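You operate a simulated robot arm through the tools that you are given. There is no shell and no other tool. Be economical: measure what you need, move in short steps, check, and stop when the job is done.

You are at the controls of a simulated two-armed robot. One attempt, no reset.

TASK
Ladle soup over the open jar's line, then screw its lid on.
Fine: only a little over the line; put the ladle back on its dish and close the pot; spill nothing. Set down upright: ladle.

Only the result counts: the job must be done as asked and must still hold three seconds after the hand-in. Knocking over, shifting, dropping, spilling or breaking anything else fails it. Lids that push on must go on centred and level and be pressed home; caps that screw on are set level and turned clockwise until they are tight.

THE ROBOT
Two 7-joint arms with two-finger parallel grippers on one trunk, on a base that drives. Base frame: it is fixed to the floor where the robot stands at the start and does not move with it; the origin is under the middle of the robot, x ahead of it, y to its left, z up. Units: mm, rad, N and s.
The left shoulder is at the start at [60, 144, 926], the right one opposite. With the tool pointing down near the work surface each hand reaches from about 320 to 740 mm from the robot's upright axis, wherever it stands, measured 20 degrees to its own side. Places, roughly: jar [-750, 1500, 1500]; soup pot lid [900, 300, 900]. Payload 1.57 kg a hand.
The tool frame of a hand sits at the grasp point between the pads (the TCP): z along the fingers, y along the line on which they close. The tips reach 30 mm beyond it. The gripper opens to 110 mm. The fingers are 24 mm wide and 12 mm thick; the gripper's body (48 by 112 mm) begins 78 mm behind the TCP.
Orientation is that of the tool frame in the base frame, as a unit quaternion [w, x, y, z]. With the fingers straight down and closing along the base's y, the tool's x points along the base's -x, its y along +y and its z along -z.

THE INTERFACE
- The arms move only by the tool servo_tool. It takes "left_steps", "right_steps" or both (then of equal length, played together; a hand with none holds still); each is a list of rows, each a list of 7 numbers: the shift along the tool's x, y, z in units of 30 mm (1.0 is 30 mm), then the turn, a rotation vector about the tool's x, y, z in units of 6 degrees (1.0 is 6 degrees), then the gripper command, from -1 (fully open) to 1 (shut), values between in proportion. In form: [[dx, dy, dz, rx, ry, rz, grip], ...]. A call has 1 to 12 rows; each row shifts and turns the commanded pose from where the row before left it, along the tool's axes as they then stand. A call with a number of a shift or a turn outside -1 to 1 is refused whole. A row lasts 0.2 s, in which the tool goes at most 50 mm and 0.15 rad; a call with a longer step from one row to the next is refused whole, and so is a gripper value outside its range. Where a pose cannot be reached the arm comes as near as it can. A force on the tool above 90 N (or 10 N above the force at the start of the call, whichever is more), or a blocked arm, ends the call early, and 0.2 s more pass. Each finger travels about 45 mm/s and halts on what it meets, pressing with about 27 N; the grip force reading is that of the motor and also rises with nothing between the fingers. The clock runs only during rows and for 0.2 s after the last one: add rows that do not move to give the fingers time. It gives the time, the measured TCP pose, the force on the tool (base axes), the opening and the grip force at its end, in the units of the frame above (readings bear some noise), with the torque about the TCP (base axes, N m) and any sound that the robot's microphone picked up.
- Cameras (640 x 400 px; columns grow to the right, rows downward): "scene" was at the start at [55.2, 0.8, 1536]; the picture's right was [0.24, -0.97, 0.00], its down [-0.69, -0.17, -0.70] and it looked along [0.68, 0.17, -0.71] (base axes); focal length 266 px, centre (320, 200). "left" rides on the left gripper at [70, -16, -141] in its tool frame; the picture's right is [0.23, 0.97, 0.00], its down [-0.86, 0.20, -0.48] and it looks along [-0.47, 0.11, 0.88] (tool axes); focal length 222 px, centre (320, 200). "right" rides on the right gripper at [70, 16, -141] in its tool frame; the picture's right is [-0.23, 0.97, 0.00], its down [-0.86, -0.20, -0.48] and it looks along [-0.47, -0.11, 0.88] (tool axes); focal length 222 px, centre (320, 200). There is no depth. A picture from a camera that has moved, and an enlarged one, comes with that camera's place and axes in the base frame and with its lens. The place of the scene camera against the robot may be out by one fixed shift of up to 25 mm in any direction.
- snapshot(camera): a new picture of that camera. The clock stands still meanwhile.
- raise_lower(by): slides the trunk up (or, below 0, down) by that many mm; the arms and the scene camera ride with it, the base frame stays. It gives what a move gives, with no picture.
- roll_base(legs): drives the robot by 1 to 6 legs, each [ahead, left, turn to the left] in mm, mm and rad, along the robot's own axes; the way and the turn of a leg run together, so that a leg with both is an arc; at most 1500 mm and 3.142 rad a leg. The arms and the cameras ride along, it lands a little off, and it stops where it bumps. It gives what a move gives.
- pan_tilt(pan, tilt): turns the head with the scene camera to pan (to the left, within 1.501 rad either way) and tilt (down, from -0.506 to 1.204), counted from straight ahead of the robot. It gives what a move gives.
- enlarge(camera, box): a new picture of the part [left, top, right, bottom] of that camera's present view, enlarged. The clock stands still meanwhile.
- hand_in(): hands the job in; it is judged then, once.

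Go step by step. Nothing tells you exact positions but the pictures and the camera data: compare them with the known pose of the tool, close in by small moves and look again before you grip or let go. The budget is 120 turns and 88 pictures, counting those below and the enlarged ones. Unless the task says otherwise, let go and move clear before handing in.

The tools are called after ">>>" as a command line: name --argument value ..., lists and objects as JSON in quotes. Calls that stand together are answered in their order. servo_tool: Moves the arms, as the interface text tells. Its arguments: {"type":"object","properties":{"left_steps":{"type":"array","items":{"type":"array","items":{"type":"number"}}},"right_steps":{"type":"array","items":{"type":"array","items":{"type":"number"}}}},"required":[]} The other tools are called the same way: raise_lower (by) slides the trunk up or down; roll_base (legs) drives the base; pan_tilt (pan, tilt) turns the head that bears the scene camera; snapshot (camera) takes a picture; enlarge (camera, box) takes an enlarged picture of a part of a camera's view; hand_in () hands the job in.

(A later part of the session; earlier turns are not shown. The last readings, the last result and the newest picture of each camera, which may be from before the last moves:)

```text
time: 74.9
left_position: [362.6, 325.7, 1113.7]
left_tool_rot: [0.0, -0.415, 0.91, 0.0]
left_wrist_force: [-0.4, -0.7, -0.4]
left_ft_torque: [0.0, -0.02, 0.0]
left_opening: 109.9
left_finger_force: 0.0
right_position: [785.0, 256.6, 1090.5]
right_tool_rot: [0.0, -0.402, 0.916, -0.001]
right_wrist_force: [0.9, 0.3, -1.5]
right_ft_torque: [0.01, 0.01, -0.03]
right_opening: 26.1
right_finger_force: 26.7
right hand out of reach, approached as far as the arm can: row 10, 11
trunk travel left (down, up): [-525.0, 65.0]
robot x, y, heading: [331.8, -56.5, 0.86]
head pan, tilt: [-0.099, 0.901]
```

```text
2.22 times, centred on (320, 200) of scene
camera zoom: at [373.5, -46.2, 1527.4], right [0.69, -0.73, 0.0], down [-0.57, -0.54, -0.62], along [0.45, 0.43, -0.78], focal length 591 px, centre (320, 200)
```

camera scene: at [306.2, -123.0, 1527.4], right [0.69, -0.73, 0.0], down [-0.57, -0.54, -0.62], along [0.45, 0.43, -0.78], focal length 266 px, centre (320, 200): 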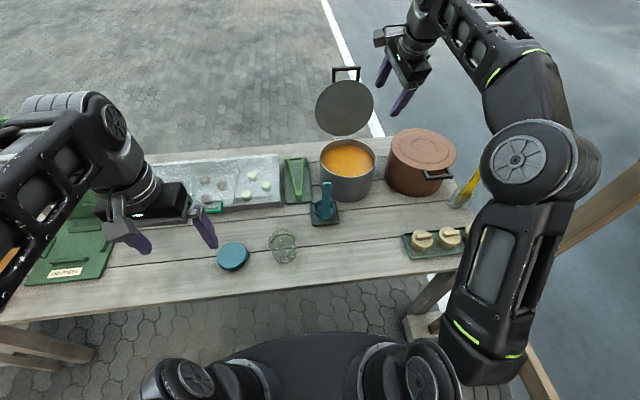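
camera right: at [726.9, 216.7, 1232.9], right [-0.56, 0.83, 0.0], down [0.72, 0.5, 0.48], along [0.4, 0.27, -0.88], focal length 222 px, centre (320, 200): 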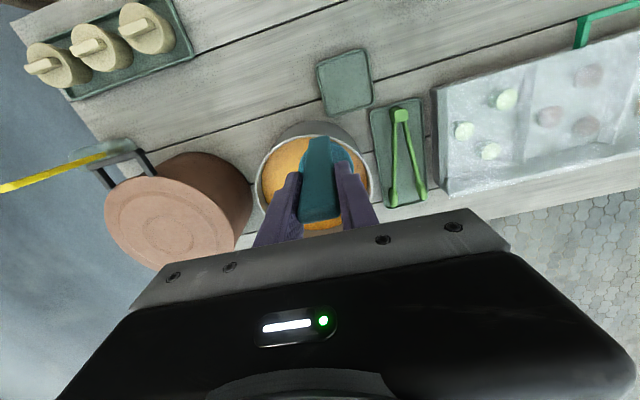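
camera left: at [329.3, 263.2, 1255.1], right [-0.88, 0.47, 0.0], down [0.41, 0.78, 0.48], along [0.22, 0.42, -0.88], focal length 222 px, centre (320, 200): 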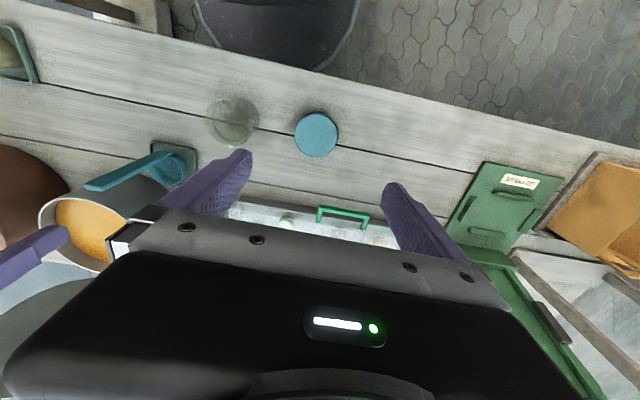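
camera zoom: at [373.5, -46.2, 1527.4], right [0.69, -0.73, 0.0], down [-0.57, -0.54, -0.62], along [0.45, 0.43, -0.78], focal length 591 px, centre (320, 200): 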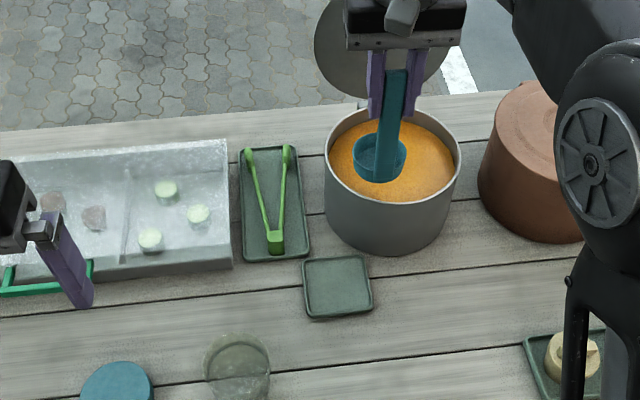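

The arm is at its reach limit for that height; raising the trunk by 60 mm should help, then I move further in over the pot.

>>> raise_lower --by 60

>>> servo_tool --right_steps '[[0, 0, 0.6, 0, 0, 0, 1], [0, 0, 0.6, 0, 0, 0, 1], [0, 0, 0.7, 0, 0, 0, 1], [-0.5, -0.35, 0, 0, 0, 0, 1], [-0.5, -0.35, 0, 0, 0, 0, 1], [-0.5, -0.35, 0, 0, 0, 0, 1], [0, 0, 0, 0, 0, 0, 1]]'

```text
time: 75.9
left_position: [363.0, 327.0, 1172.8]
left_tool_rot: [0.0, -0.415, 0.91, 0.0]
left_wrist_force: [0.1, -0.5, 0.6]
left_ft_torque: [-0.03, 0.0, 0.02]
left_opening: 110.1
left_finger_force: 0.0
right_position: [783.5, 257.7, 1151.5]
right_tool_rot: [0.0, -0.403, 0.915, -0.002]
right_wrist_force: [0.6, 0.8, -0.6]
right_ft_torque: [0.0, 0.01, 0.02]
right_opening: 25.8
right_finger_force: 26.7
trunk travel left (down, up): [-585.0, 5.0]
robot x, y, heading: [327.7, -57.9, 0.862]
head pan, tilt: [-0.099, 0.901]
```

```text
time: 77.5
left_position: [362.0, 327.3, 1173.6]
left_tool_rot: [0.0, -0.415, 0.91, 0.0]
left_wrist_force: [-0.6, -0.4, -0.3]
left_ft_torque: [0.02, -0.02, 0.01]
left_opening: 109.9
left_finger_force: 0.0
right_position: [837.9, 268.3, 1093.7]
right_tool_rot: [0.001, -0.402, 0.915, -0.001]
right_wrist_force: [-0.3, -0.4, -1.2]
right_ft_torque: [-0.03, 0.06, 0.0]
right_opening: 26.1
right_finger_force: 27.0
trunk travel left (down, up): [-585.0, 5.0]
robot x, y, heading: [326.7, -58.8, 0.857]
head pan, tilt: [-0.099, 0.901]
```

Now directly over the pot. Lowering the cup into the soup.

>>> servo_tool --right_steps '[[0, 0, 0.8, 0, 0, 0, 1], [0, 0, 0.8, 0, 0, 0, 1], [0, 0, 0.8, 0, 0, 0, 1], [0, 0, 0.6, 0, 0, 0, 1], [0, 0, 0, 0, 0, 0, 1]]'

>>> enlarge --camera "scene" --box '[310, 120, 390, 200]'

```text
time: 78.7
left_position: [362.1, 326.3, 1173.1]
left_tool_rot: [-0.001, -0.416, 0.909, 0.0]
left_wrist_force: [0.1, 0.6, -0.6]
left_ft_torque: [0.0, 0.04, -0.01]
left_opening: 110.0
left_finger_force: 0.0
right_position: [838.7, 268.5, 1004.2]
right_tool_rot: [0.001, -0.402, 0.915, -0.001]
right_wrist_force: [0.2, 0.1, -1.8]
right_ft_torque: [-0.02, 0.05, 0.03]
right_opening: 25.9
right_finger_force: 26.6
trunk travel left (down, up): [-585.0, 5.0]
robot x, y, heading: [333.5, -54.7, 0.858]
head pan, tilt: [-0.099, 0.901]
```

```text
5.00 times, centred on (350, 160) of scene
camera zoom: at [373.0, -45.8, 1587.4], right [0.69, -0.73, 0.0], down [-0.57, -0.54, -0.62], along [0.45, 0.43, -0.78], focal length 1330 px, centre (170, 400)
```

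zoom: 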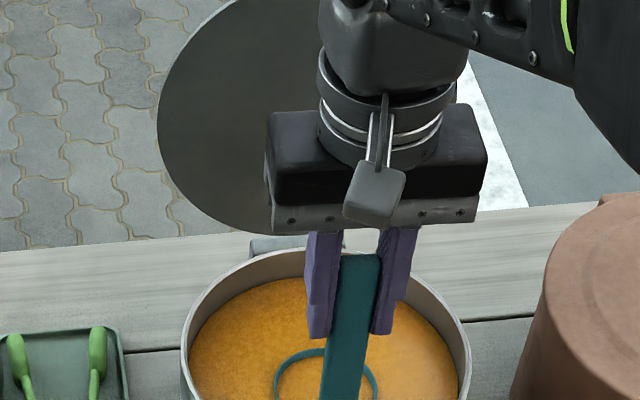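

The rim is right at the surface. Dip 15 mm more, pause, then lift slowly and check.

>>> servo_tool --right_steps '[[0, 0, 0.3, 0, 0, 0, 1], [0, 0, 0.2, 0, 0, 0, 1], [0, 0, 0, 0, 0, 0, 1], [0, 0, 0, 0, 0, 0, 1], [0, 0, -0.3, 0, 0, 0, 1], [0, 0, -0.4, 0, 0, 0, 1], [0, 0, -0.5, 0, 0, 0, 1], [0, 0, -0.6, 0, 0, 0, 1], [0, 0, -0.6, 0, 0, 0, 1], [0, 0, 0, 0, 0, 0, 1]]'

>>> enlarge --camera "scene" --box '[310, 120, 390, 200]'

```text
time: 80.9
left_position: [362.7, 326.3, 1173.4]
left_tool_rot: [0.0, -0.416, 0.909, 0.0]
left_wrist_force: [1.4, 0.4, -0.1]
left_ft_torque: [-0.03, 0.01, 0.0]
left_opening: 110.1
left_finger_force: 0.0
right_position: [839.7, 269.2, 1062.4]
right_tool_rot: [0.0, -0.403, 0.915, -0.002]
right_wrist_force: [0.9, -0.9, -2.5]
right_ft_torque: [-0.02, 0.08, -0.01]
right_opening: 25.8
right_finger_force: 27.5
trunk travel left (down, up): [-585.0, 5.0]
robot x, y, heading: [332.3, -55.5, 0.856]
head pan, tilt: [-0.099, 0.901]
```

```text
5.00 times, centred on (350, 160) of scene
camera zoom: at [373.3, -45.6, 1587.4], right [0.69, -0.73, 0.0], down [-0.57, -0.54, -0.62], along [0.45, 0.43, -0.78], focal length 1330 px, centre (170, 400)
```

zoom: 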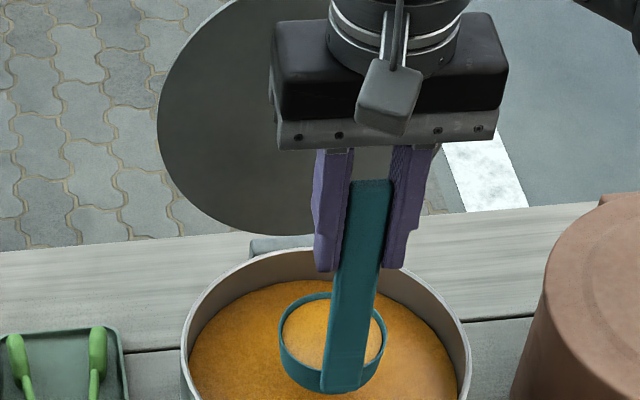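

The cup is full (~100 ml). I'll raise it clear, back the base 35 mm so the jar is within comfortable reach, and carry the cup gently toward the jar.

>>> servo_tool --right_steps '[[0, 0, -0.4, 0, 0, 0, 1], [0, 0, -0.4, 0, 0, 0, 1], [0, 0, 0, 0, 0, 0, 1]]'

>>> roll_base --legs '[[-35, 0, 0]]'

>>> servo_tool --right_steps '[[0.3, 0.35, 0, 0, 0, 0, 1], [0.5, 0.6, 0, 0, 0, 0, 1], [0.55, 0.7, 0, 0, 0, 0, 1], [0.55, 0.7, 0, 0, 0, 0, 1], [0.55, 0.7, 0, 0, 0, 0, 1], [0.55, 0.7, 0, 0, 0, 0, 1], [0.55, 0.7, 0, 0, 0, 0, 1], [0.55, 0.7, 0, 0, 0, 0, 1], [0.4, 0.5, 0, 0, 0, 0, 1], [0.2, 0.3, 0, 0, 0, 0, 1], [0, 0, 0, 0, 0, 0, 1]]'

>>> snapshot --camera "right"

```text
time: 81.7
left_position: [363.5, 325.8, 1173.9]
left_tool_rot: [0.0, -0.416, 0.91, 0.0]
left_wrist_force: [-0.2, 0.2, -0.4]
left_ft_torque: [0.01, 0.0, -0.03]
left_opening: 109.9
left_finger_force: 0.0
right_position: [837.1, 271.1, 1085.3]
right_tool_rot: [0.0, -0.403, 0.915, -0.003]
right_wrist_force: [0.0, -0.1, -2.9]
right_ft_torque: [-0.04, 0.05, -0.01]
right_opening: 26.0
right_finger_force: 27.1
trunk travel left (down, up): [-585.0, 5.0]
robot x, y, heading: [330.5, -56.9, 0.856]
head pan, tilt: [-0.099, 0.901]
```

```text
time: 82.6
left_position: [339.5, 298.8, 1174.8]
left_tool_rot: [0.001, -0.415, 0.91, 0.001]
left_wrist_force: [0.1, -0.9, 0.1]
left_ft_torque: [0.06, -0.04, 0.0]
left_opening: 109.8
left_finger_force: 0.1
right_position: [813.2, 242.4, 1086.1]
right_tool_rot: [0.0, -0.402, 0.916, -0.001]
right_wrist_force: [0.0, 1.0, -1.7]
right_ft_torque: [-0.03, 0.0, 0.0]
right_opening: 26.0
right_finger_force: 27.2
trunk travel left (down, up): [-585.0, 5.0]
robot x, y, heading: [309.6, -82.9, 0.858]
head pan, tilt: [-0.099, 0.901]
```

```text
time: 85.0
left_position: [340.1, 299.7, 1173.6]
left_tool_rot: [0.0, -0.415, 0.91, 0.0]
left_wrist_force: [0.7, 0.0, -1.3]
left_ft_torque: [0.02, 0.0, 0.0]
left_opening: 110.0
left_finger_force: 0.1
right_position: [586.6, 260.1, 1083.7]
right_tool_rot: [-0.001, -0.402, 0.916, -0.001]
right_wrist_force: [-0.2, 0.3, -2.4]
right_ft_torque: [-0.07, 0.03, 0.02]
right_opening: 25.8
right_finger_force: 26.6
trunk travel left (down, up): [-585.0, 5.0]
robot x, y, heading: [308.8, -84.5, 0.858]
head pan, tilt: [-0.099, 0.901]
```

```text
26 pictures are left
camera right: at [530.0, 220.6, 1225.7], right [-0.56, 0.83, 0.0], down [0.72, 0.5, 0.48], along [0.4, 0.27, -0.88], focal length 222 px, centre (320, 200)
```

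right: 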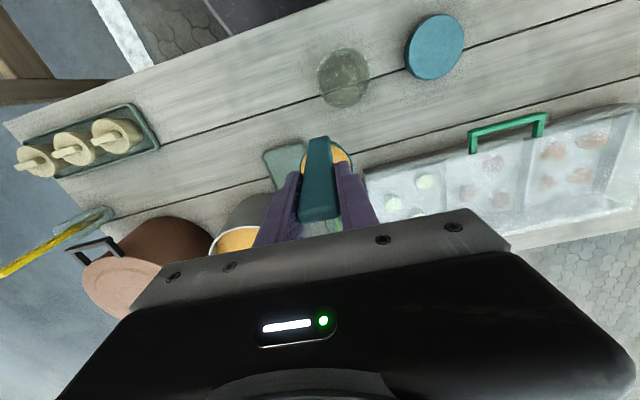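

Carried without trouble. I measure the jar precisely from here.

>>> enlarge --camera "right" --box '[300, 35, 390, 125]'

>>> enlarge --camera "scene" --box '[240, 230, 340, 310]'

```text
4.44 times, centred on (345, 80) of right
camera zoom: at [530.0, 220.6, 1225.7], right [-0.56, 0.83, 0.0], down [0.72, 0.5, 0.48], along [0.4, 0.27, -0.88], focal length 987 px, centre (209, 733)
```

zoom: 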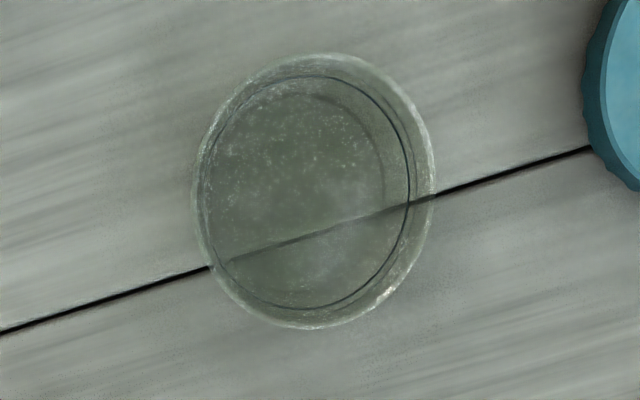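

```text
5.00 times, centred on (290, 270) of scene
camera zoom: at [350.6, -71.8, 1587.4], right [0.69, -0.73, 0.0], down [-0.57, -0.54, -0.62], along [0.45, 0.43, -0.78], focal length 1330 px, centre (470, -150)
```

zoom: 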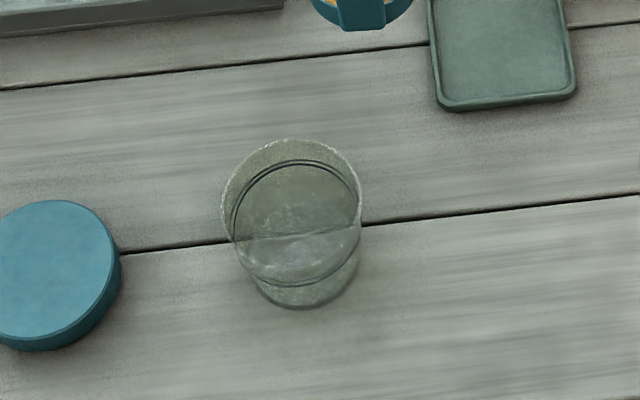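

Jar rim centre ≈ [509, 250], top z ≈ 850, line ≈ 30 mm below the rim. Now I bring the cup so its right lip sits over the jar's centre.

>>> servo_tool --right_steps '[[0.35, 0.3, 0, 0, 0, 0, 1], [0.55, 0.5, 0, 0, 0, 0, 1], [0.55, 0.5, 0.3, 0, 0, 0, 1], [0.55, 0.5, 0.4, 0, 0, 0, 1], [0.55, 0.5, 0.4, 0, 0, 0, 1], [0.4, 0.4, 0.4, 0, 0, 0, 1], [0.21, 0.24, 0.23, 0, 0, 0, 1], [0, 0, 0, 0, 0, 0, 1]]'

>>> enlarge --camera "scene" --box '[220, 170, 380, 310]'

```text
time: 86.8
left_position: [340.6, 300.5, 1174.2]
left_tool_rot: [-0.001, -0.414, 0.91, 0.0]
left_wrist_force: [0.8, -1.5, -0.4]
left_ft_torque: [0.02, -0.02, 0.02]
left_opening: 110.0
left_finger_force: 0.1
right_position: [458.2, 251.8, 1033.3]
right_tool_rot: [-0.001, -0.401, 0.916, -0.002]
right_wrist_force: [-0.6, 0.6, -3.0]
right_ft_torque: [-0.04, 0.06, -0.01]
right_opening: 25.7
right_finger_force: 26.5
trunk travel left (down, up): [-585.0, 5.0]
robot x, y, heading: [303.9, -79.8, 0.855]
head pan, tilt: [-0.099, 0.901]
```

```text
2.86 times, centred on (300, 240) of scene
camera zoom: at [350.5, -71.9, 1587.4], right [0.69, -0.73, 0.0], down [-0.57, -0.54, -0.62], along [0.45, 0.43, -0.78], focal length 760 px, centre (377, 86)
```

zoom: 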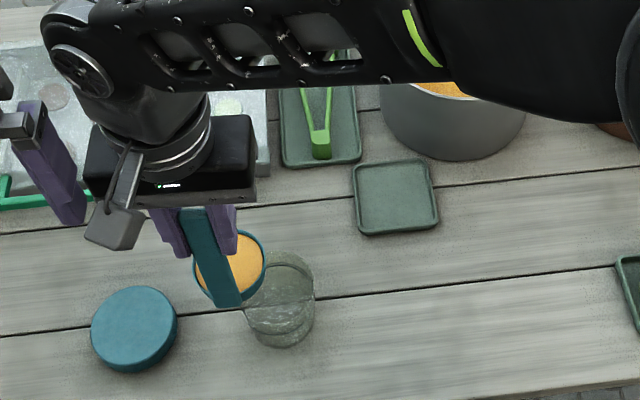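

Cup-to-jar relative position checks out (lip about 6 mm left of jar centre). I tilt about the lip, 36° first.

>>> servo_tool --right_steps '[[0, -0.431, -0.096, -1, 0, 0, 1], [0, -0.431, -0.096, -1, 0, 0, 1], [0, -0.431, -0.096, -1, 0, 0, 1], [0, -0.431, -0.096, -1, 0, 0, 1], [0, -0.431, -0.096, -1, 0, 0, 1], [0, -0.431, -0.096, -1, 0, 0, 1], [0, 0, 0, 0, 0, 0, 1], [0, 0, 0, 0, 0, 0, 1]]'

>>> enlarge --camera "scene" --box '[220, 170, 380, 310]'

```text
time: 88.6
left_position: [340.2, 300.2, 1174.1]
left_tool_rot: [-0.001, -0.415, 0.91, -0.001]
left_wrist_force: [-0.2, -0.3, -0.4]
left_ft_torque: [0.0, -0.01, 0.03]
left_opening: 110.0
left_finger_force: 0.0
right_position: [517.9, 196.7, 1031.6]
right_tool_rot: [-0.124, -0.383, 0.871, 0.281]
right_wrist_force: [-0.5, 0.4, -1.7]
right_ft_torque: [-0.13, -0.08, 0.0]
right_opening: 25.6
right_finger_force: 27.5
trunk travel left (down, up): [-585.0, 5.0]
robot x, y, heading: [308.1, -81.7, 0.86]
head pan, tilt: [-0.099, 0.901]
```

```text
2.86 times, centred on (300, 240) of scene
camera zoom: at [350.6, -72.0, 1587.4], right [0.69, -0.73, 0.0], down [-0.57, -0.54, -0.62], along [0.45, 0.43, -0.78], focal length 760 px, centre (377, 86)
```

zoom: 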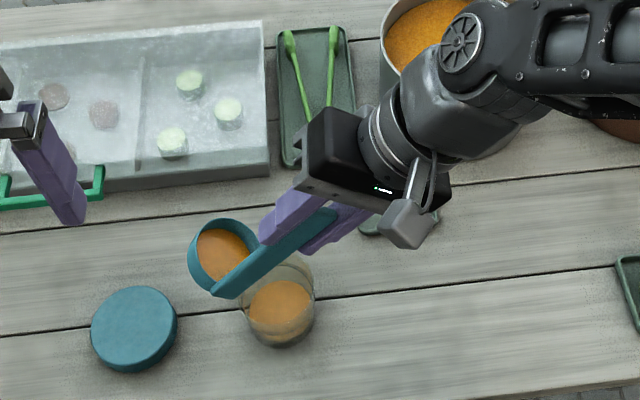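

It pours cleanly into the jar. Emptying the rest.

>>> servo_tool --right_steps '[[0, -0.431, -0.096, -1, 0, 0, 1], [0, -0.431, -0.096, -1, 0, 0, 1], [0, -0.431, -0.096, -1, 0, 0, 1], [0, -0.431, -0.096, -1, 0, 0, 1], [0, -0.431, -0.096, -1, 0, 0, 1], [0, -0.431, -0.096, -1, 0, 0, 1], [0, -0.431, -0.096, -1, 0, 0, 1], [0, -0.431, -0.096, -1, 0, 0, 1], [0, 0, 0, 0, 0, 0, 1], [0, 0, 0, 0, 0, 0, 1], [0, 0, 0, 0, 0, 0, 1]]'

>>> enlarge --camera "scene" --box '[240, 220, 340, 300]'

```text
time: 91.0
left_position: [340.9, 299.2, 1173.9]
left_tool_rot: [0.001, -0.414, 0.91, 0.0]
left_wrist_force: [0.4, 0.2, -0.1]
left_ft_torque: [0.0, 0.03, -0.03]
left_opening: 109.9
left_finger_force: 0.1
right_position: [570.3, 147.5, 956.8]
right_tool_rot: [-0.269, -0.299, 0.682, 0.611]
right_wrist_force: [0.2, -0.3, -1.8]
right_ft_torque: [-0.15, -0.17, 0.02]
right_opening: 25.8
right_finger_force: 27.1
trunk travel left (down, up): [-585.0, 5.0]
robot x, y, heading: [306.8, -81.7, 0.857]
head pan, tilt: [-0.099, 0.901]
```

```text
5.00 times, centred on (290, 260) of scene
camera zoom: at [350.2, -71.9, 1587.4], right [0.69, -0.73, 0.0], down [-0.57, -0.54, -0.62], along [0.45, 0.43, -0.78], focal length 1330 px, centre (470, -100)
```

zoom: 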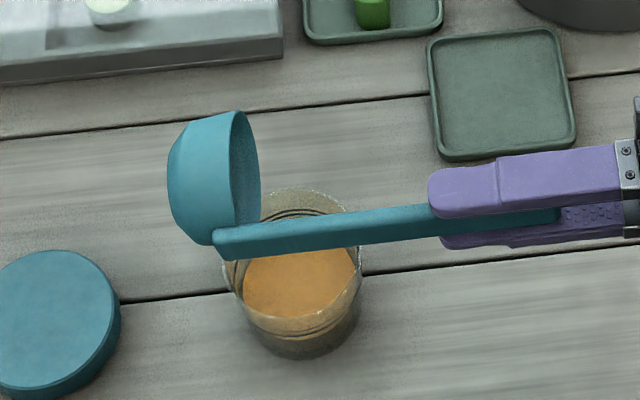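

Level is roughly 15 mm below the line; a partial second ladle is needed. I right the ladle and return to the pot.

>>> servo_tool --right_steps '[[0, 0.419, 0.14, 1, 0, 0, 1], [0, 0.419, 0.14, 1, 0, 0, 1], [0, 0.419, 0.14, 1, 0, 0, 1], [0, 0.419, 0.14, 1, 0, 0, 1], [0, 0.419, 0.14, 1, 0, 0, 1], [0, 0.419, 0.14, 1, 0, 0, 1], [0, 0.419, 0.14, 1, 0, 0, 1], [0, 0.419, 0.14, 1, 0, 0, 1], [0, 0.419, 0.14, 1, 0, 0, 1], [0, 0.419, 0.14, 1, 0, 0, 1], [0, 0.419, 0.14, 1, 0, 0, 1], [0, 0.419, 0.14, 1, 0, 0, 1]]'

>>> servo_tool --right_steps '[[0, 0.419, 0.14, 1, 0, 0, 1], [0, 0.419, 0.14, 1, 0, 0, 1], [-0.3, -0.35, -0.6, 0, 0, 0, 1], [-0.66, -0.75, -0.6, 0, 0, 0, 1], [-0.66, -0.75, -0.5, 0, 0, 0, 1], [-0.66, -0.75, 0, 0, 0, 0, 1], [-0.66, -0.75, 0, 0, 0, 0, 1], [-0.66, -0.75, 0, 0, 0, 0, 1], [-0.66, -0.75, 0, 0, 0, 0, 1], [0, 0, 0, 0, 0, 0, 1]]'

```text
time: 93.6
left_position: [340.7, 300.5, 1174.2]
left_tool_rot: [0.0, -0.415, 0.91, -0.001]
left_wrist_force: [-0.2, 0.2, -0.4]
left_ft_torque: [-0.02, 0.02, 0.0]
left_opening: 110.2
left_finger_force: 0.1
right_position: [477.6, 230.9, 1036.4]
right_tool_rot: [-0.041, -0.399, 0.911, 0.093]
right_wrist_force: [0.1, -0.2, -1.8]
right_ft_torque: [-0.07, 0.0, -0.03]
right_opening: 25.7
right_finger_force: 26.7
trunk travel left (down, up): [-585.0, 5.0]
robot x, y, heading: [306.6, -80.6, 0.856]
head pan, tilt: [-0.099, 0.901]
```

```text
time: 95.8
left_position: [340.2, 300.6, 1173.6]
left_tool_rot: [0.0, -0.415, 0.91, 0.0]
left_wrist_force: [0.1, 0.6, 0.3]
left_ft_torque: [-0.06, -0.03, 0.02]
left_opening: 110.2
left_finger_force: 0.1
right_position: [654.9, 245.0, 1085.8]
right_tool_rot: [0.001, -0.402, 0.916, -0.001]
right_wrist_force: [1.2, 0.6, -0.9]
right_ft_torque: [-0.05, 0.01, -0.03]
right_opening: 25.7
right_finger_force: 27.0
trunk travel left (down, up): [-585.0, 5.0]
robot x, y, heading: [307.8, -84.6, 0.858]
head pan, tilt: [-0.099, 0.901]
```

>>> servo_tool --right_steps '[[-0.74, -0.79, 0, 0, 0, 0, 1], [-0.74, -0.79, 0, 0, 0, 0, 1], [-0.74, -0.79, 0, 0, 0, 0, 1], [-0.74, -0.79, 0, 0, 0, 0, 1], [-0.74, -0.79, 0, 0, 0, 0, 1], [0, 0, 0, 0, 0, 0, 1]]'

>>> enlarge --camera "scene" --box '[310, 100, 430, 220]'

```text
time: 97.2
left_position: [339.9, 301.3, 1174.3]
left_tool_rot: [0.0, -0.415, 0.91, 0.001]
left_wrist_force: [0.3, 0.1, -0.2]
left_ft_torque: [0.05, -0.04, 0.0]
left_opening: 109.8
left_finger_force: 0.1
right_position: [813.5, 243.7, 1085.5]
right_tool_rot: [0.001, -0.403, 0.915, -0.002]
right_wrist_force: [-0.2, -0.9, -1.6]
right_ft_torque: [0.01, 0.01, 0.02]
right_opening: 25.5
right_finger_force: 26.7
trunk travel left (down, up): [-585.0, 5.0]
robot x, y, heading: [313.9, -80.4, 0.855]
head pan, tilt: [-0.099, 0.901]
```

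```text
3.33 times, centred on (370, 160) of scene
camera zoom: at [349.8, -71.9, 1587.4], right [0.69, -0.73, 0.0], down [-0.57, -0.54, -0.62], along [0.45, 0.43, -0.78], focal length 886 px, centre (153, 333)
```

zoom: 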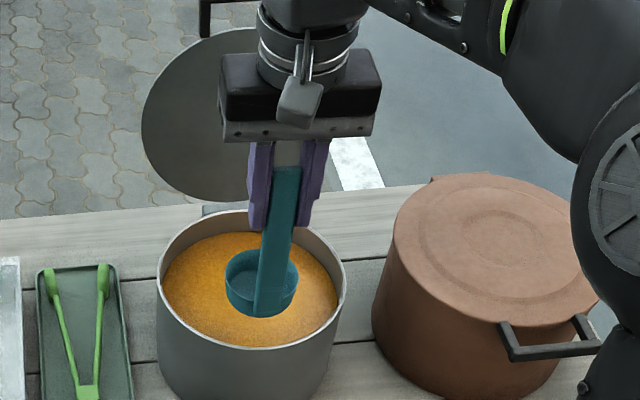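

The cup is inside the pot outline with clearance. Dipping and lifting again.

>>> servo_tool --right_steps '[[-0.15, 0, 0.6, 0, 0, 0, 1], [0, 0, 0.8, 0, 0, 0, 1], [0, 0, 0.8, 0, 0, 0, 1], [0, 0, 0.6, 0, 0, 0, 1], [0, 0, 0.4, 0, 0, 0, 1], [0, 0, 0, 0, 0, 0, 1], [0, 0, 0, 0, 0, 0, 1], [0, 0, -0.4, 0, 0, 0, 1], [0, 0, -0.5, 0, 0, 0, 1], [0, 0, -0.6, 0, 0, 0, 1], [0, 0, -0.6, 0, 0, 0, 1], [0, 0, -0.6, 0, 0, 0, 1]]'

>>> servo_tool --right_steps '[[0, 0, -0.5, 0, 0, 0, 1], [0, 0, 0, 0, 0, 0, 1], [0, 0, 0, 0, 0, 0, 1], [0, 0, 0, 0, 0, 0, 1]]'

```text
time: 99.8
left_position: [340.6, 300.4, 1174.8]
left_tool_rot: [0.0, -0.415, 0.91, 0.0]
left_wrist_force: [-0.1, 0.3, -0.2]
left_ft_torque: [0.02, 0.0, 0.01]
left_opening: 109.9
left_finger_force: 0.1
right_position: [816.9, 250.5, 1070.8]
right_tool_rot: [0.0, -0.402, 0.915, -0.002]
right_wrist_force: [1.2, 1.3, -1.6]
right_ft_torque: [0.01, 0.01, 0.01]
right_opening: 26.0
right_finger_force: 27.4
trunk travel left (down, up): [-585.0, 5.0]
robot x, y, heading: [309.1, -84.4, 0.858]
head pan, tilt: [-0.099, 0.901]
```

```text
time: 100.8
left_position: [340.7, 299.7, 1173.1]
left_tool_rot: [0.001, -0.414, 0.91, 0.0]
left_wrist_force: [0.8, -0.4, 0.0]
left_ft_torque: [0.01, -0.04, -0.03]
left_opening: 110.1
left_finger_force: 0.0
right_position: [817.3, 252.4, 1084.4]
right_tool_rot: [0.0, -0.403, 0.915, -0.002]
right_wrist_force: [0.2, -0.6, -0.8]
right_ft_torque: [-0.02, 0.0, 0.03]
right_opening: 25.7
right_finger_force: 27.4
trunk travel left (down, up): [-585.0, 5.0]
robot x, y, heading: [311.5, -85.0, 0.858]
head pan, tilt: [-0.099, 0.901]
```

>>> enlarge --camera "scene" --box '[320, 150, 400, 220]'

```text
5.71 times, centred on (360, 185) of scene
camera zoom: at [350.6, -71.8, 1587.4], right [0.69, -0.73, 0.0], down [-0.57, -0.54, -0.62], along [0.45, 0.43, -0.78], focal length 1519 px, centre (91, 286)
```

zoom: 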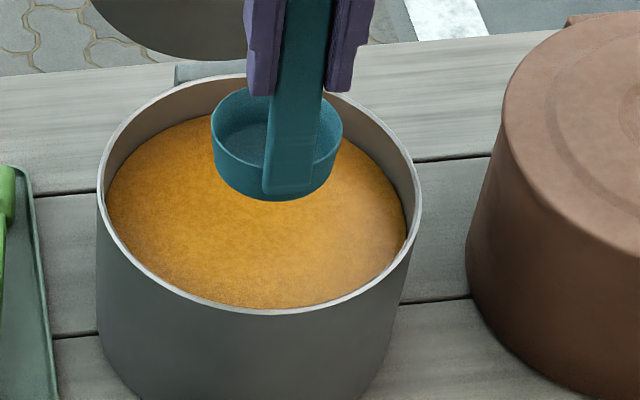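

The cup stayed empty — not deep enough. Dipping about 22 mm deeper.

>>> servo_tool --right_steps '[[0, 0, 0.8, 0, 0, 0, 1], [0, 0, 1, 0, 0, 0, 1], [0, 0, 0.9, 0, 0, 0, 1], [0, 0, 0.6, 0, 0, 0, 1], [0, 0, 0.5, 0, 0, 0, 1], [0, 0, 0.1, 0, 0, 0, 1], [0, 0, 0, 0, 0, 0, 1], [0, 0, 0, 0, 0, 0, 1], [0, 0, -0.3, 0, 0, 0, 1], [0, 0, -0.4, 0, 0, 0, 1], [0, 0, -0.5, 0, 0, 0, 1], [0, 0, -0.6, 0, 0, 0, 1]]'

>>> servo_tool --right_steps '[[0, 0, -0.7, 0, 0, 0, 1], [0, 0, -0.7, 0, 0, 0, 1], [0, 0, -0.7, 0, 0, 0, 1], [0, 0, 0, 0, 0, 0, 1], [0, 0, 0, 0, 0, 0, 1], [0, 0, 0, 0, 0, 0, 1]]'

>>> enlarge --camera "scene" --box '[320, 150, 400, 220]'

```text
time: 102.0
left_position: [343.9, 302.3, 1171.1]
left_tool_rot: [-0.002, -0.414, 0.91, 0.0]
left_wrist_force: [1.0, 0.8, -0.4]
left_ft_torque: [-0.06, 0.12, 0.03]
left_opening: 110.1
left_finger_force: 0.2
right_position: [826.1, 258.3, 983.0]
right_tool_rot: [0.01, -0.4, 0.916, 0.004]
right_wrist_force: [1.2, 0.9, -2.1]
right_ft_torque: [-0.06, 0.12, 0.02]
right_opening: 25.8
right_finger_force: 27.2
trunk travel left (down, up): [-585.0, 5.0]
robot x, y, heading: [310.3, -81.8, 0.856]
head pan, tilt: [-0.099, 0.901]
stopped in row 5 (right hand): the force on the tool passed its limit (the readings are from after the stop); the commanded pose is now the measured one
```

```text
time: 103.4
left_position: [340.7, 299.4, 1173.6]
left_tool_rot: [0.001, -0.415, 0.91, 0.0]
left_wrist_force: [-0.6, -0.2, 0.0]
left_ft_torque: [0.02, 0.02, -0.03]
left_opening: 110.0
left_finger_force: 0.1
right_position: [822.9, 255.7, 1049.7]
right_tool_rot: [0.012, -0.401, 0.916, 0.007]
right_wrist_force: [-0.4, 0.5, -1.4]
right_ft_torque: [-0.02, 0.03, 0.01]
right_opening: 25.8
right_finger_force: 26.9
trunk travel left (down, up): [-585.0, 5.0]
robot x, y, heading: [307.9, -85.1, 0.857]
head pan, tilt: [-0.099, 0.901]
```

```text
5.71 times, centred on (360, 185) of scene
camera zoom: at [350.7, -72.0, 1587.4], right [0.69, -0.73, 0.0], down [-0.57, -0.54, -0.62], along [0.45, 0.43, -0.78], focal length 1519 px, centre (91, 286)
```

zoom: 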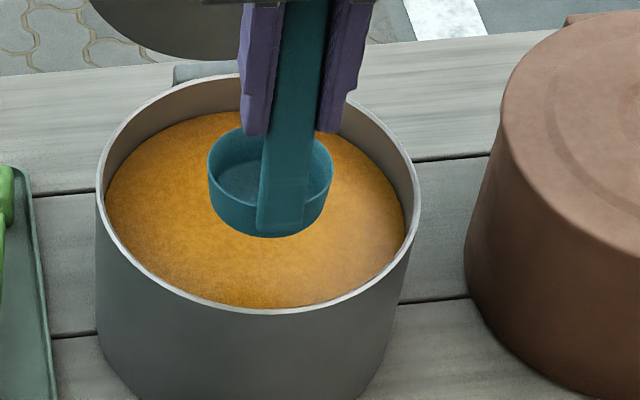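

Contact stopped it near the near wall. I shift 18 mm further inward (where the first dip worked), level the tool, and dip with a longer dwell.

>>> servo_tool --right_steps '[[-0.32, 0, 0, 0, 0.26, 0, 1], [-0.32, 0, 0.3, 0, 0, 0, 1], [0, 0, 0.6, 0, 0, 0, 1], [0, 0, 0.5, 0, 0, 0, 1], [0, 0, 0.4, 0, 0, 0, 1], [0, 0, 0.3, 0, 0, 0, 1], [0, 0, 0.1, 0, 0, 0, 1], [0, 0, 0, 0, 0, 0, 1], [0, 0, 0, 0, 0, 0, 1], [0, 0, 0, 0, 0, 0, 1]]'

>>> servo_tool --right_steps '[[0, 0, -0.3, 0, 0, 0, 1], [0, 0, -0.4, 0, 0, 0, 1], [0, 0, -0.6, 0, 0, 0, 1], [0, 0, -0.7, 0, 0, 0, 1], [0, 0, 0, 0, 0, 0, 1]]'

>>> enlarge --camera "scene" --box '[320, 150, 400, 220]'

```text
time: 105.6
left_position: [342.2, 299.2, 1174.4]
left_tool_rot: [0.0, -0.415, 0.91, 0.0]
left_wrist_force: [0.6, -0.9, -0.3]
left_ft_torque: [0.0, 0.01, 0.02]
left_opening: 110.0
left_finger_force: 0.1
right_position: [835.0, 270.4, 983.5]
right_tool_rot: [0.002, -0.4, 0.917, 0.001]
right_wrist_force: [0.6, 0.6, -2.1]
right_ft_torque: [-0.02, -0.02, 0.0]
right_opening: 25.9
right_finger_force: 26.9
trunk travel left (down, up): [-585.0, 5.0]
robot x, y, heading: [304.7, -82.0, 0.855]
head pan, tilt: [-0.099, 0.901]
```

```text
time: 106.8
left_position: [340.8, 299.5, 1174.1]
left_tool_rot: [0.0, -0.415, 0.91, 0.0]
left_wrist_force: [0.5, 0.6, -0.4]
left_ft_torque: [-0.03, -0.01, -0.02]
left_opening: 109.7
left_finger_force: 0.1
right_position: [836.9, 270.0, 1043.3]
right_tool_rot: [0.0, -0.401, 0.916, 0.001]
right_wrist_force: [-0.4, -0.1, -2.0]
right_ft_torque: [0.01, 0.02, 0.02]
right_opening: 25.6
right_finger_force: 27.1
trunk travel left (down, up): [-585.0, 5.0]
robot x, y, heading: [308.7, -80.3, 0.853]
head pan, tilt: [-0.099, 0.901]
```

```text
5.71 times, centred on (360, 185) of scene
camera zoom: at [350.7, -71.9, 1587.4], right [0.69, -0.73, 0.0], down [-0.57, -0.54, -0.62], along [0.45, 0.43, -0.78], focal length 1519 px, centre (91, 286)
```

zoom: 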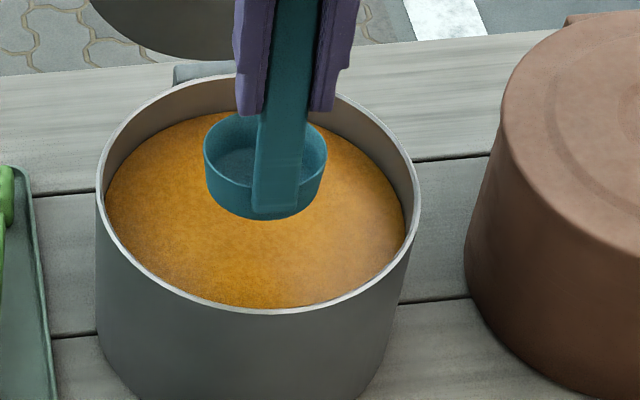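

Still empty: the soup level is lower than I assumed. Going about 25 mm deeper at this spot (no contact here).

>>> servo_tool --right_steps '[[0, 0, 0.7, 0, 0, 0, 1], [0, 0, 0.7, 0, 0, 0, 1], [0, 0, 0.6, 0, 0, 0, 1], [0, 0, 0.4, 0, 0, 0, 1], [0, 0, 0.3, 0, 0, 0, 1], [0, 0, 0, 0, 0, 0, 1], [0, 0, 0, 0, 0, 0, 1], [0, 0, 0, 0, 0, 0, 1], [0, 0, 0, 0, 0, 0, 1]]'

>>> servo_tool --right_steps '[[0, 0, -0.3, 0, 0, 0, 1], [0, 0, -0.4, 0, 0, 0, 1], [0, 0, -0.6, 0, 0, 0, 1], [0, 0, -0.7, 0, 0, 0, 1], [0, 0, -0.7, 0, 0, 0, 1], [0, 0, 0, 0, 0, 0, 1]]'

>>> enlarge --camera "scene" --box '[320, 150, 400, 220]'

```text
time: 108.8
left_position: [340.8, 299.6, 1174.3]
left_tool_rot: [0.0, -0.415, 0.91, 0.0]
left_wrist_force: [-0.6, 0.3, -0.4]
left_ft_torque: [0.01, 0.03, 0.0]
left_opening: 110.1
left_finger_force: 0.0
right_position: [836.3, 270.5, 963.7]
right_tool_rot: [0.0, -0.4, 0.917, 0.001]
right_wrist_force: [-0.7, -0.3, -1.6]
right_ft_torque: [-0.03, -0.05, -0.03]
right_opening: 25.7
right_finger_force: 27.2
trunk travel left (down, up): [-585.0, 5.0]
robot x, y, heading: [308.7, -82.9, 0.858]
head pan, tilt: [-0.099, 0.901]
```

```text
time: 110.2
left_position: [341.7, 300.4, 1174.0]
left_tool_rot: [0.0, -0.414, 0.91, 0.0]
left_wrist_force: [0.2, 0.1, 0.3]
left_ft_torque: [0.02, 0.0, 0.0]
left_opening: 110.0
left_finger_force: 0.0
right_position: [836.4, 269.3, 1046.1]
right_tool_rot: [0.0, -0.401, 0.916, 0.001]
right_wrist_force: [0.3, -0.1, -0.8]
right_ft_torque: [0.02, -0.01, 0.01]
right_opening: 25.7
right_finger_force: 27.0
trunk travel left (down, up): [-585.0, 5.0]
robot x, y, heading: [309.6, -82.6, 0.854]
head pan, tilt: [-0.099, 0.901]
```

```text
5.71 times, centred on (360, 185) of scene
camera zoom: at [350.7, -71.9, 1587.4], right [0.69, -0.73, 0.0], down [-0.57, -0.54, -0.62], along [0.45, 0.43, -0.78], focal length 1519 px, centre (91, 286)
```

zoom: 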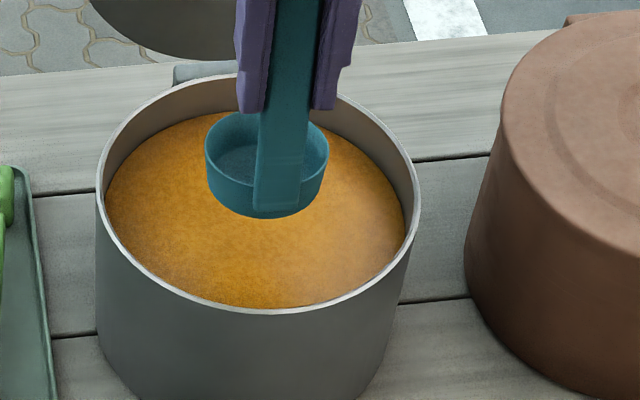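

By comparing images, the ladle was pushed up ~24 mm in my grip when it touched near the wall. So I need to go to about TCP 947 here. Dipping again slowly.

>>> servo_tool --right_steps '[[0, 0, 0.8, 0, 0, 0, 1], [0, 0, 0.8, 0, 0, 0, 1], [0, 0, 0.7, 0, 0, 0, 1], [0, 0, 0.4, 0, 0, 0, 1], [0, 0, 0.3, 0, 0, 0, 1], [0, 0, 0.3, 0, 0, 0, 1], [0, 0, 0, 0, 0, 0, 1], [0, 0, 0, 0, 0, 0, 1], [0, 0, 0, 0, 0, 0, 1]]'

>>> servo_tool --right_steps '[[0, 0, -0.3, 0, 0, 0, 1], [0, 0, -0.4, 0, 0, 0, 1], [0, 0, -0.6, 0, 0, 0, 1], [0, 0, -0.7, 0, 0, 0, 1], [0, 0, -0.7, 0, 0, 0, 1], [0, 0, -0.6, 0, 0, 0, 1], [0, 0, 0, 0, 0, 0, 1]]'

>>> enlarge --camera "scene" --box '[304, 140, 416, 210]'

```text
time: 112.2
left_position: [343.1, 300.4, 1173.5]
left_tool_rot: [0.0, -0.414, 0.91, 0.0]
left_wrist_force: [-0.4, 0.4, 0.2]
left_ft_torque: [0.0, -0.01, -0.04]
left_opening: 110.0
left_finger_force: 0.1
right_position: [835.5, 270.0, 947.3]
right_tool_rot: [0.0, -0.401, 0.916, 0.001]
right_wrist_force: [0.7, -1.2, -3.1]
right_ft_torque: [-0.03, 0.03, 0.01]
right_opening: 25.8
right_finger_force: 26.7
trunk travel left (down, up): [-585.0, 5.0]
robot x, y, heading: [306.7, -82.1, 0.863]
head pan, tilt: [-0.099, 0.901]
```

```text
time: 113.8
left_position: [341.3, 300.7, 1174.0]
left_tool_rot: [0.0, -0.415, 0.91, 0.0]
left_wrist_force: [0.2, 0.3, 0.0]
left_ft_torque: [0.01, 0.0, 0.0]
left_opening: 110.0
left_finger_force: 0.1
right_position: [835.8, 268.7, 1044.3]
right_tool_rot: [0.0, -0.4, 0.917, 0.001]
right_wrist_force: [0.7, 0.1, -3.1]
right_ft_torque: [-0.04, 0.03, 0.0]
right_opening: 25.5
right_finger_force: 27.3
trunk travel left (down, up): [-585.0, 5.0]
robot x, y, heading: [306.3, -84.6, 0.858]
head pan, tilt: [-0.099, 0.901]
```

```text
5.71 times, centred on (360, 175) of scene
camera zoom: at [350.7, -71.9, 1587.4], right [0.69, -0.73, 0.0], down [-0.57, -0.54, -0.62], along [0.45, 0.43, -0.78], focal length 1519 px, centre (91, 343)
```

zoom: 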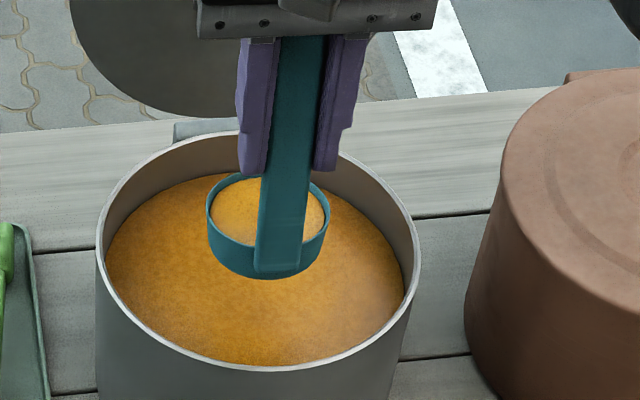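

The ladle is full again. I lift clear, carry it gently to the jar and position the lip over the centre.

>>> servo_tool --right_steps '[[0, 0, -0.6, 0, 0, 0, 1], [0.3, 0.3, 0, 0, 0, 0, 1], [0.5, 0.5, 0, 0, 0, 0, 1], [0.7, 0.68, 0, 0, 0, 0, 1], [0.7, 0.68, 0, 0, 0, 0, 1], [0.7, 0.68, 0, 0, 0, 0, 1], [0.7, 0.68, 0, 0, 0, 0, 1], [0.7, 0.68, 0, 0, 0, 0, 1], [0.7, 0.68, 0, 0, 0, 0, 1], [0.7, 0.68, 0, 0, 0, 0, 1], [0.7, 0.68, 0, 0, 0, 0, 1], [0.7, 0.68, 0, 0, 0, 0, 1]]'

>>> servo_tool --right_steps '[[0.6, 0.6, 0.3, 0, 0, 0, 1], [0.6, 0.6, 0.4, 0, 0, 0, 1], [0.5, 0.5, 0.4, 0, 0, 0, 1], [0.24, 0.21, 0.4, 0, 0, 0, 1], [0, 0, 0.3, 0, 0, 0, 1], [0, 0, 0, 0, 0, 0, 1], [0, 0, 0, 0, 0, 0, 1]]'

```text
time: 116.4
left_position: [340.4, 299.3, 1173.8]
left_tool_rot: [0.001, -0.414, 0.91, 0.001]
left_wrist_force: [-1.1, 0.3, 0.6]
left_ft_torque: [0.01, -0.03, 0.02]
left_opening: 109.9
left_finger_force: 0.1
right_position: [535.5, 250.7, 1063.5]
right_tool_rot: [0.001, -0.4, 0.916, 0.001]
right_wrist_force: [-0.5, -0.2, -2.9]
right_ft_torque: [-0.05, 0.03, 0.03]
right_opening: 25.7
right_finger_force: 26.8
trunk travel left (down, up): [-585.0, 5.0]
robot x, y, heading: [309.5, -82.8, 0.853]
head pan, tilt: [-0.099, 0.901]
```

```text
time: 118.0
left_position: [341.2, 299.7, 1173.7]
left_tool_rot: [0.0, -0.415, 0.91, 0.0]
left_wrist_force: [-0.5, -0.9, 0.1]
left_ft_torque: [-0.02, 0.02, -0.01]
left_opening: 110.1
left_finger_force: 0.0
right_position: [456.3, 250.6, 1008.7]
right_tool_rot: [0.001, -0.4, 0.917, 0.0]
right_wrist_force: [0.4, -0.1, -3.6]
right_ft_torque: [-0.05, 0.01, -0.01]
right_opening: 25.4
right_finger_force: 27.7
trunk travel left (down, up): [-585.0, 5.0]
robot x, y, heading: [311.4, -82.4, 0.858]
head pan, tilt: [-0.099, 0.901]
```

Positioned as before. Pouring gradually: 30° first, then check the level.

>>> servo_tool --right_steps '[[0, -0.348, -0.101, -1, 0, 0, 1], [0, -0.348, -0.101, -1, 0, 0, 1], [0, -0.348, -0.101, -1, 0, 0, 1], [0, -0.348, -0.101, -1, 0, 0, 1], [0, -0.348, -0.101, -1, 0, 0, 1], [0, 0, 0, 0, 0, 0, 1], [0, 0, 0, 0, 0, 0, 1], [0, 0, 0, 0, 0, 0, 1]]'

>>> enlarge --camera "scene" --box '[258, 240, 322, 280]'

```text
time: 119.8
left_position: [341.3, 299.4, 1173.6]
left_tool_rot: [0.0, -0.415, 0.91, 0.0]
left_wrist_force: [-0.3, 0.7, 0.4]
left_ft_torque: [-0.04, 0.0, 0.02]
left_opening: 109.8
left_finger_force: 0.0
right_position: [496.7, 214.7, 1012.8]
right_tool_rot: [-0.103, -0.387, 0.885, 0.239]
right_wrist_force: [-0.3, -0.2, -2.6]
right_ft_torque: [-0.1, -0.08, -0.03]
right_opening: 25.6
right_finger_force: 26.6
trunk travel left (down, up): [-585.0, 5.0]
robot x, y, heading: [308.5, -83.3, 0.857]
head pan, tilt: [-0.099, 0.901]
```

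```text
10.00 times, centred on (290, 260) of scene
camera zoom: at [350.3, -71.9, 1587.4], right [0.69, -0.73, 0.0], down [-0.57, -0.54, -0.62], along [0.45, 0.43, -0.78], focal length 2659 px, centre (620, -400)
```

zoom: 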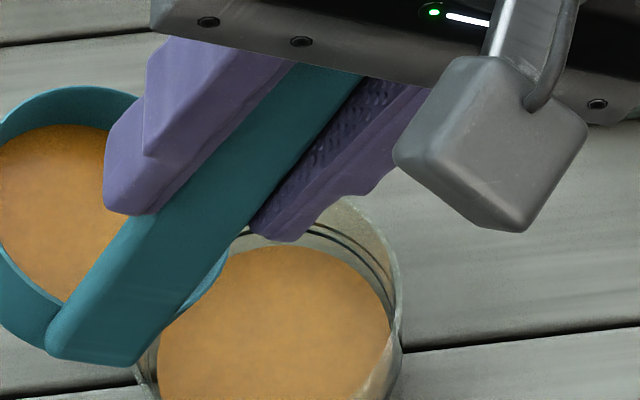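

A few mm still below the line. Two more steps.

>>> servo_tool --right_steps '[[0, -0.348, -0.101, -1, 0, 0, 1], [0, -0.348, -0.101, -1, 0, 0, 1], [0, 0, 0, 0, 0, 0, 1], [0, 0, 0, 0, 0, 0, 1], [0, 0, 0, 0, 0, 0, 1]]'

>>> enlarge --camera "scene" --box '[266, 252, 330, 292]'

```text
time: 121.0
left_position: [340.7, 300.3, 1174.6]
left_tool_rot: [0.0, -0.414, 0.91, 0.0]
left_wrist_force: [0.5, -0.1, 0.0]
left_ft_torque: [0.01, -0.01, 0.02]
left_opening: 110.0
left_finger_force: 0.1
right_position: [510.9, 199.9, 1005.8]
right_tool_rot: [-0.142, -0.374, 0.855, 0.329]
right_wrist_force: [0.6, 0.6, -1.5]
right_ft_torque: [-0.13, -0.06, -0.01]
right_opening: 25.8
right_finger_force: 26.6
trunk travel left (down, up): [-585.0, 5.0]
robot x, y, heading: [309.1, -83.6, 0.856]
head pan, tilt: [-0.099, 0.901]
```

```text
10.00 times, centred on (298, 272) of scene
camera zoom: at [350.3, -72.0, 1587.4], right [0.69, -0.73, 0.0], down [-0.57, -0.54, -0.62], along [0.45, 0.43, -0.78], focal length 2659 px, centre (540, -520)
```

zoom: 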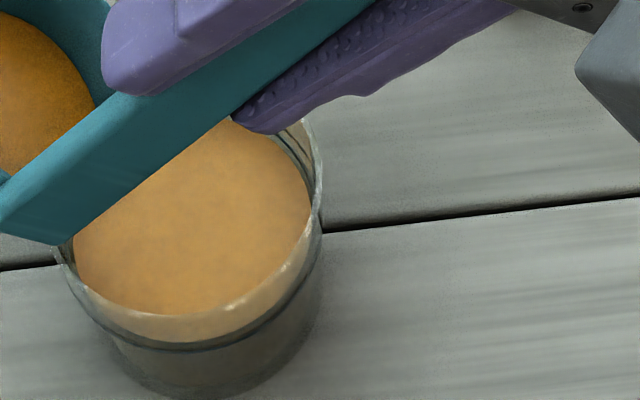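

Level looks near the line, but the ladle hides the view. I right the ladle, move it back away from the jar, and look properly.

>>> servo_tool --right_steps '[[0, 0.335, 0.137, 1, 0, 0, 1], [0, 0.335, 0.137, 1, 0, 0, 1], [0, 0.335, 0.137, 1, 0, 0, 1], [0, 0.335, 0.137, 1, 0, 0, 1], [0, 0.335, 0.137, 1, 0, 0, 1], [0, 0.335, 0.137, 1, 0, 0, 1], [0, 0.335, 0.137, 1, 0, 0, 1], [-0.5, 0, 0, 0, 0, 0, 1], [-0.8, 0, 0, 0, 0, 0, 1], [-0.8, 0, 0, 0, 0, 0, 1], [-0.6, 0, 0, 0, 0, 0, 1], [0, 0, 0, 0, 0, 0, 1]]'

>>> enlarge --camera "scene" --box '[258, 242, 322, 282]'

```text
time: 123.6
left_position: [340.8, 299.2, 1174.5]
left_tool_rot: [0.001, -0.415, 0.91, 0.0]
left_wrist_force: [-0.5, 0.7, 0.5]
left_ft_torque: [0.02, 0.02, -0.01]
left_opening: 110.0
left_finger_force: 0.1
right_position: [513.2, 311.1, 1008.9]
right_tool_rot: [0.0, -0.401, 0.916, 0.002]
right_wrist_force: [-0.4, -0.5, -2.5]
right_ft_torque: [-0.02, 0.06, -0.02]
right_opening: 26.0
right_finger_force: 26.7
trunk travel left (down, up): [-585.0, 5.0]
robot x, y, heading: [311.8, -82.1, 0.854]
head pan, tilt: [-0.099, 0.901]
```

```text
10.00 times, centred on (290, 262) of scene
camera zoom: at [350.3, -72.3, 1587.4], right [0.69, -0.73, 0.0], down [-0.57, -0.54, -0.62], along [0.45, 0.43, -0.78], focal length 2659 px, centre (620, -420)
```

zoom: 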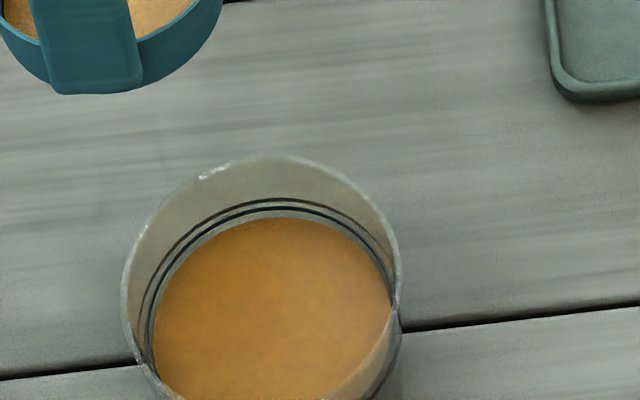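

The soup edge is right at/just under the lower of two arcs. I zoom further to tell which is the line.

>>> enlarge --camera "scene" --box '[270, 256, 302, 276]'

```text
16.00 times, centred on (286, 266) of scene
camera zoom: at [350.3, -72.3, 1587.4], right [0.69, -0.73, 0.0], down [-0.57, -0.54, -0.62], along [0.45, 0.43, -0.78], focal length 4254 px, centre (864, -856)
```

zoom: 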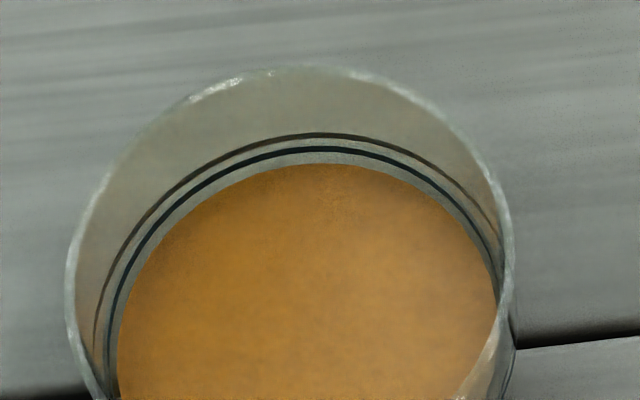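

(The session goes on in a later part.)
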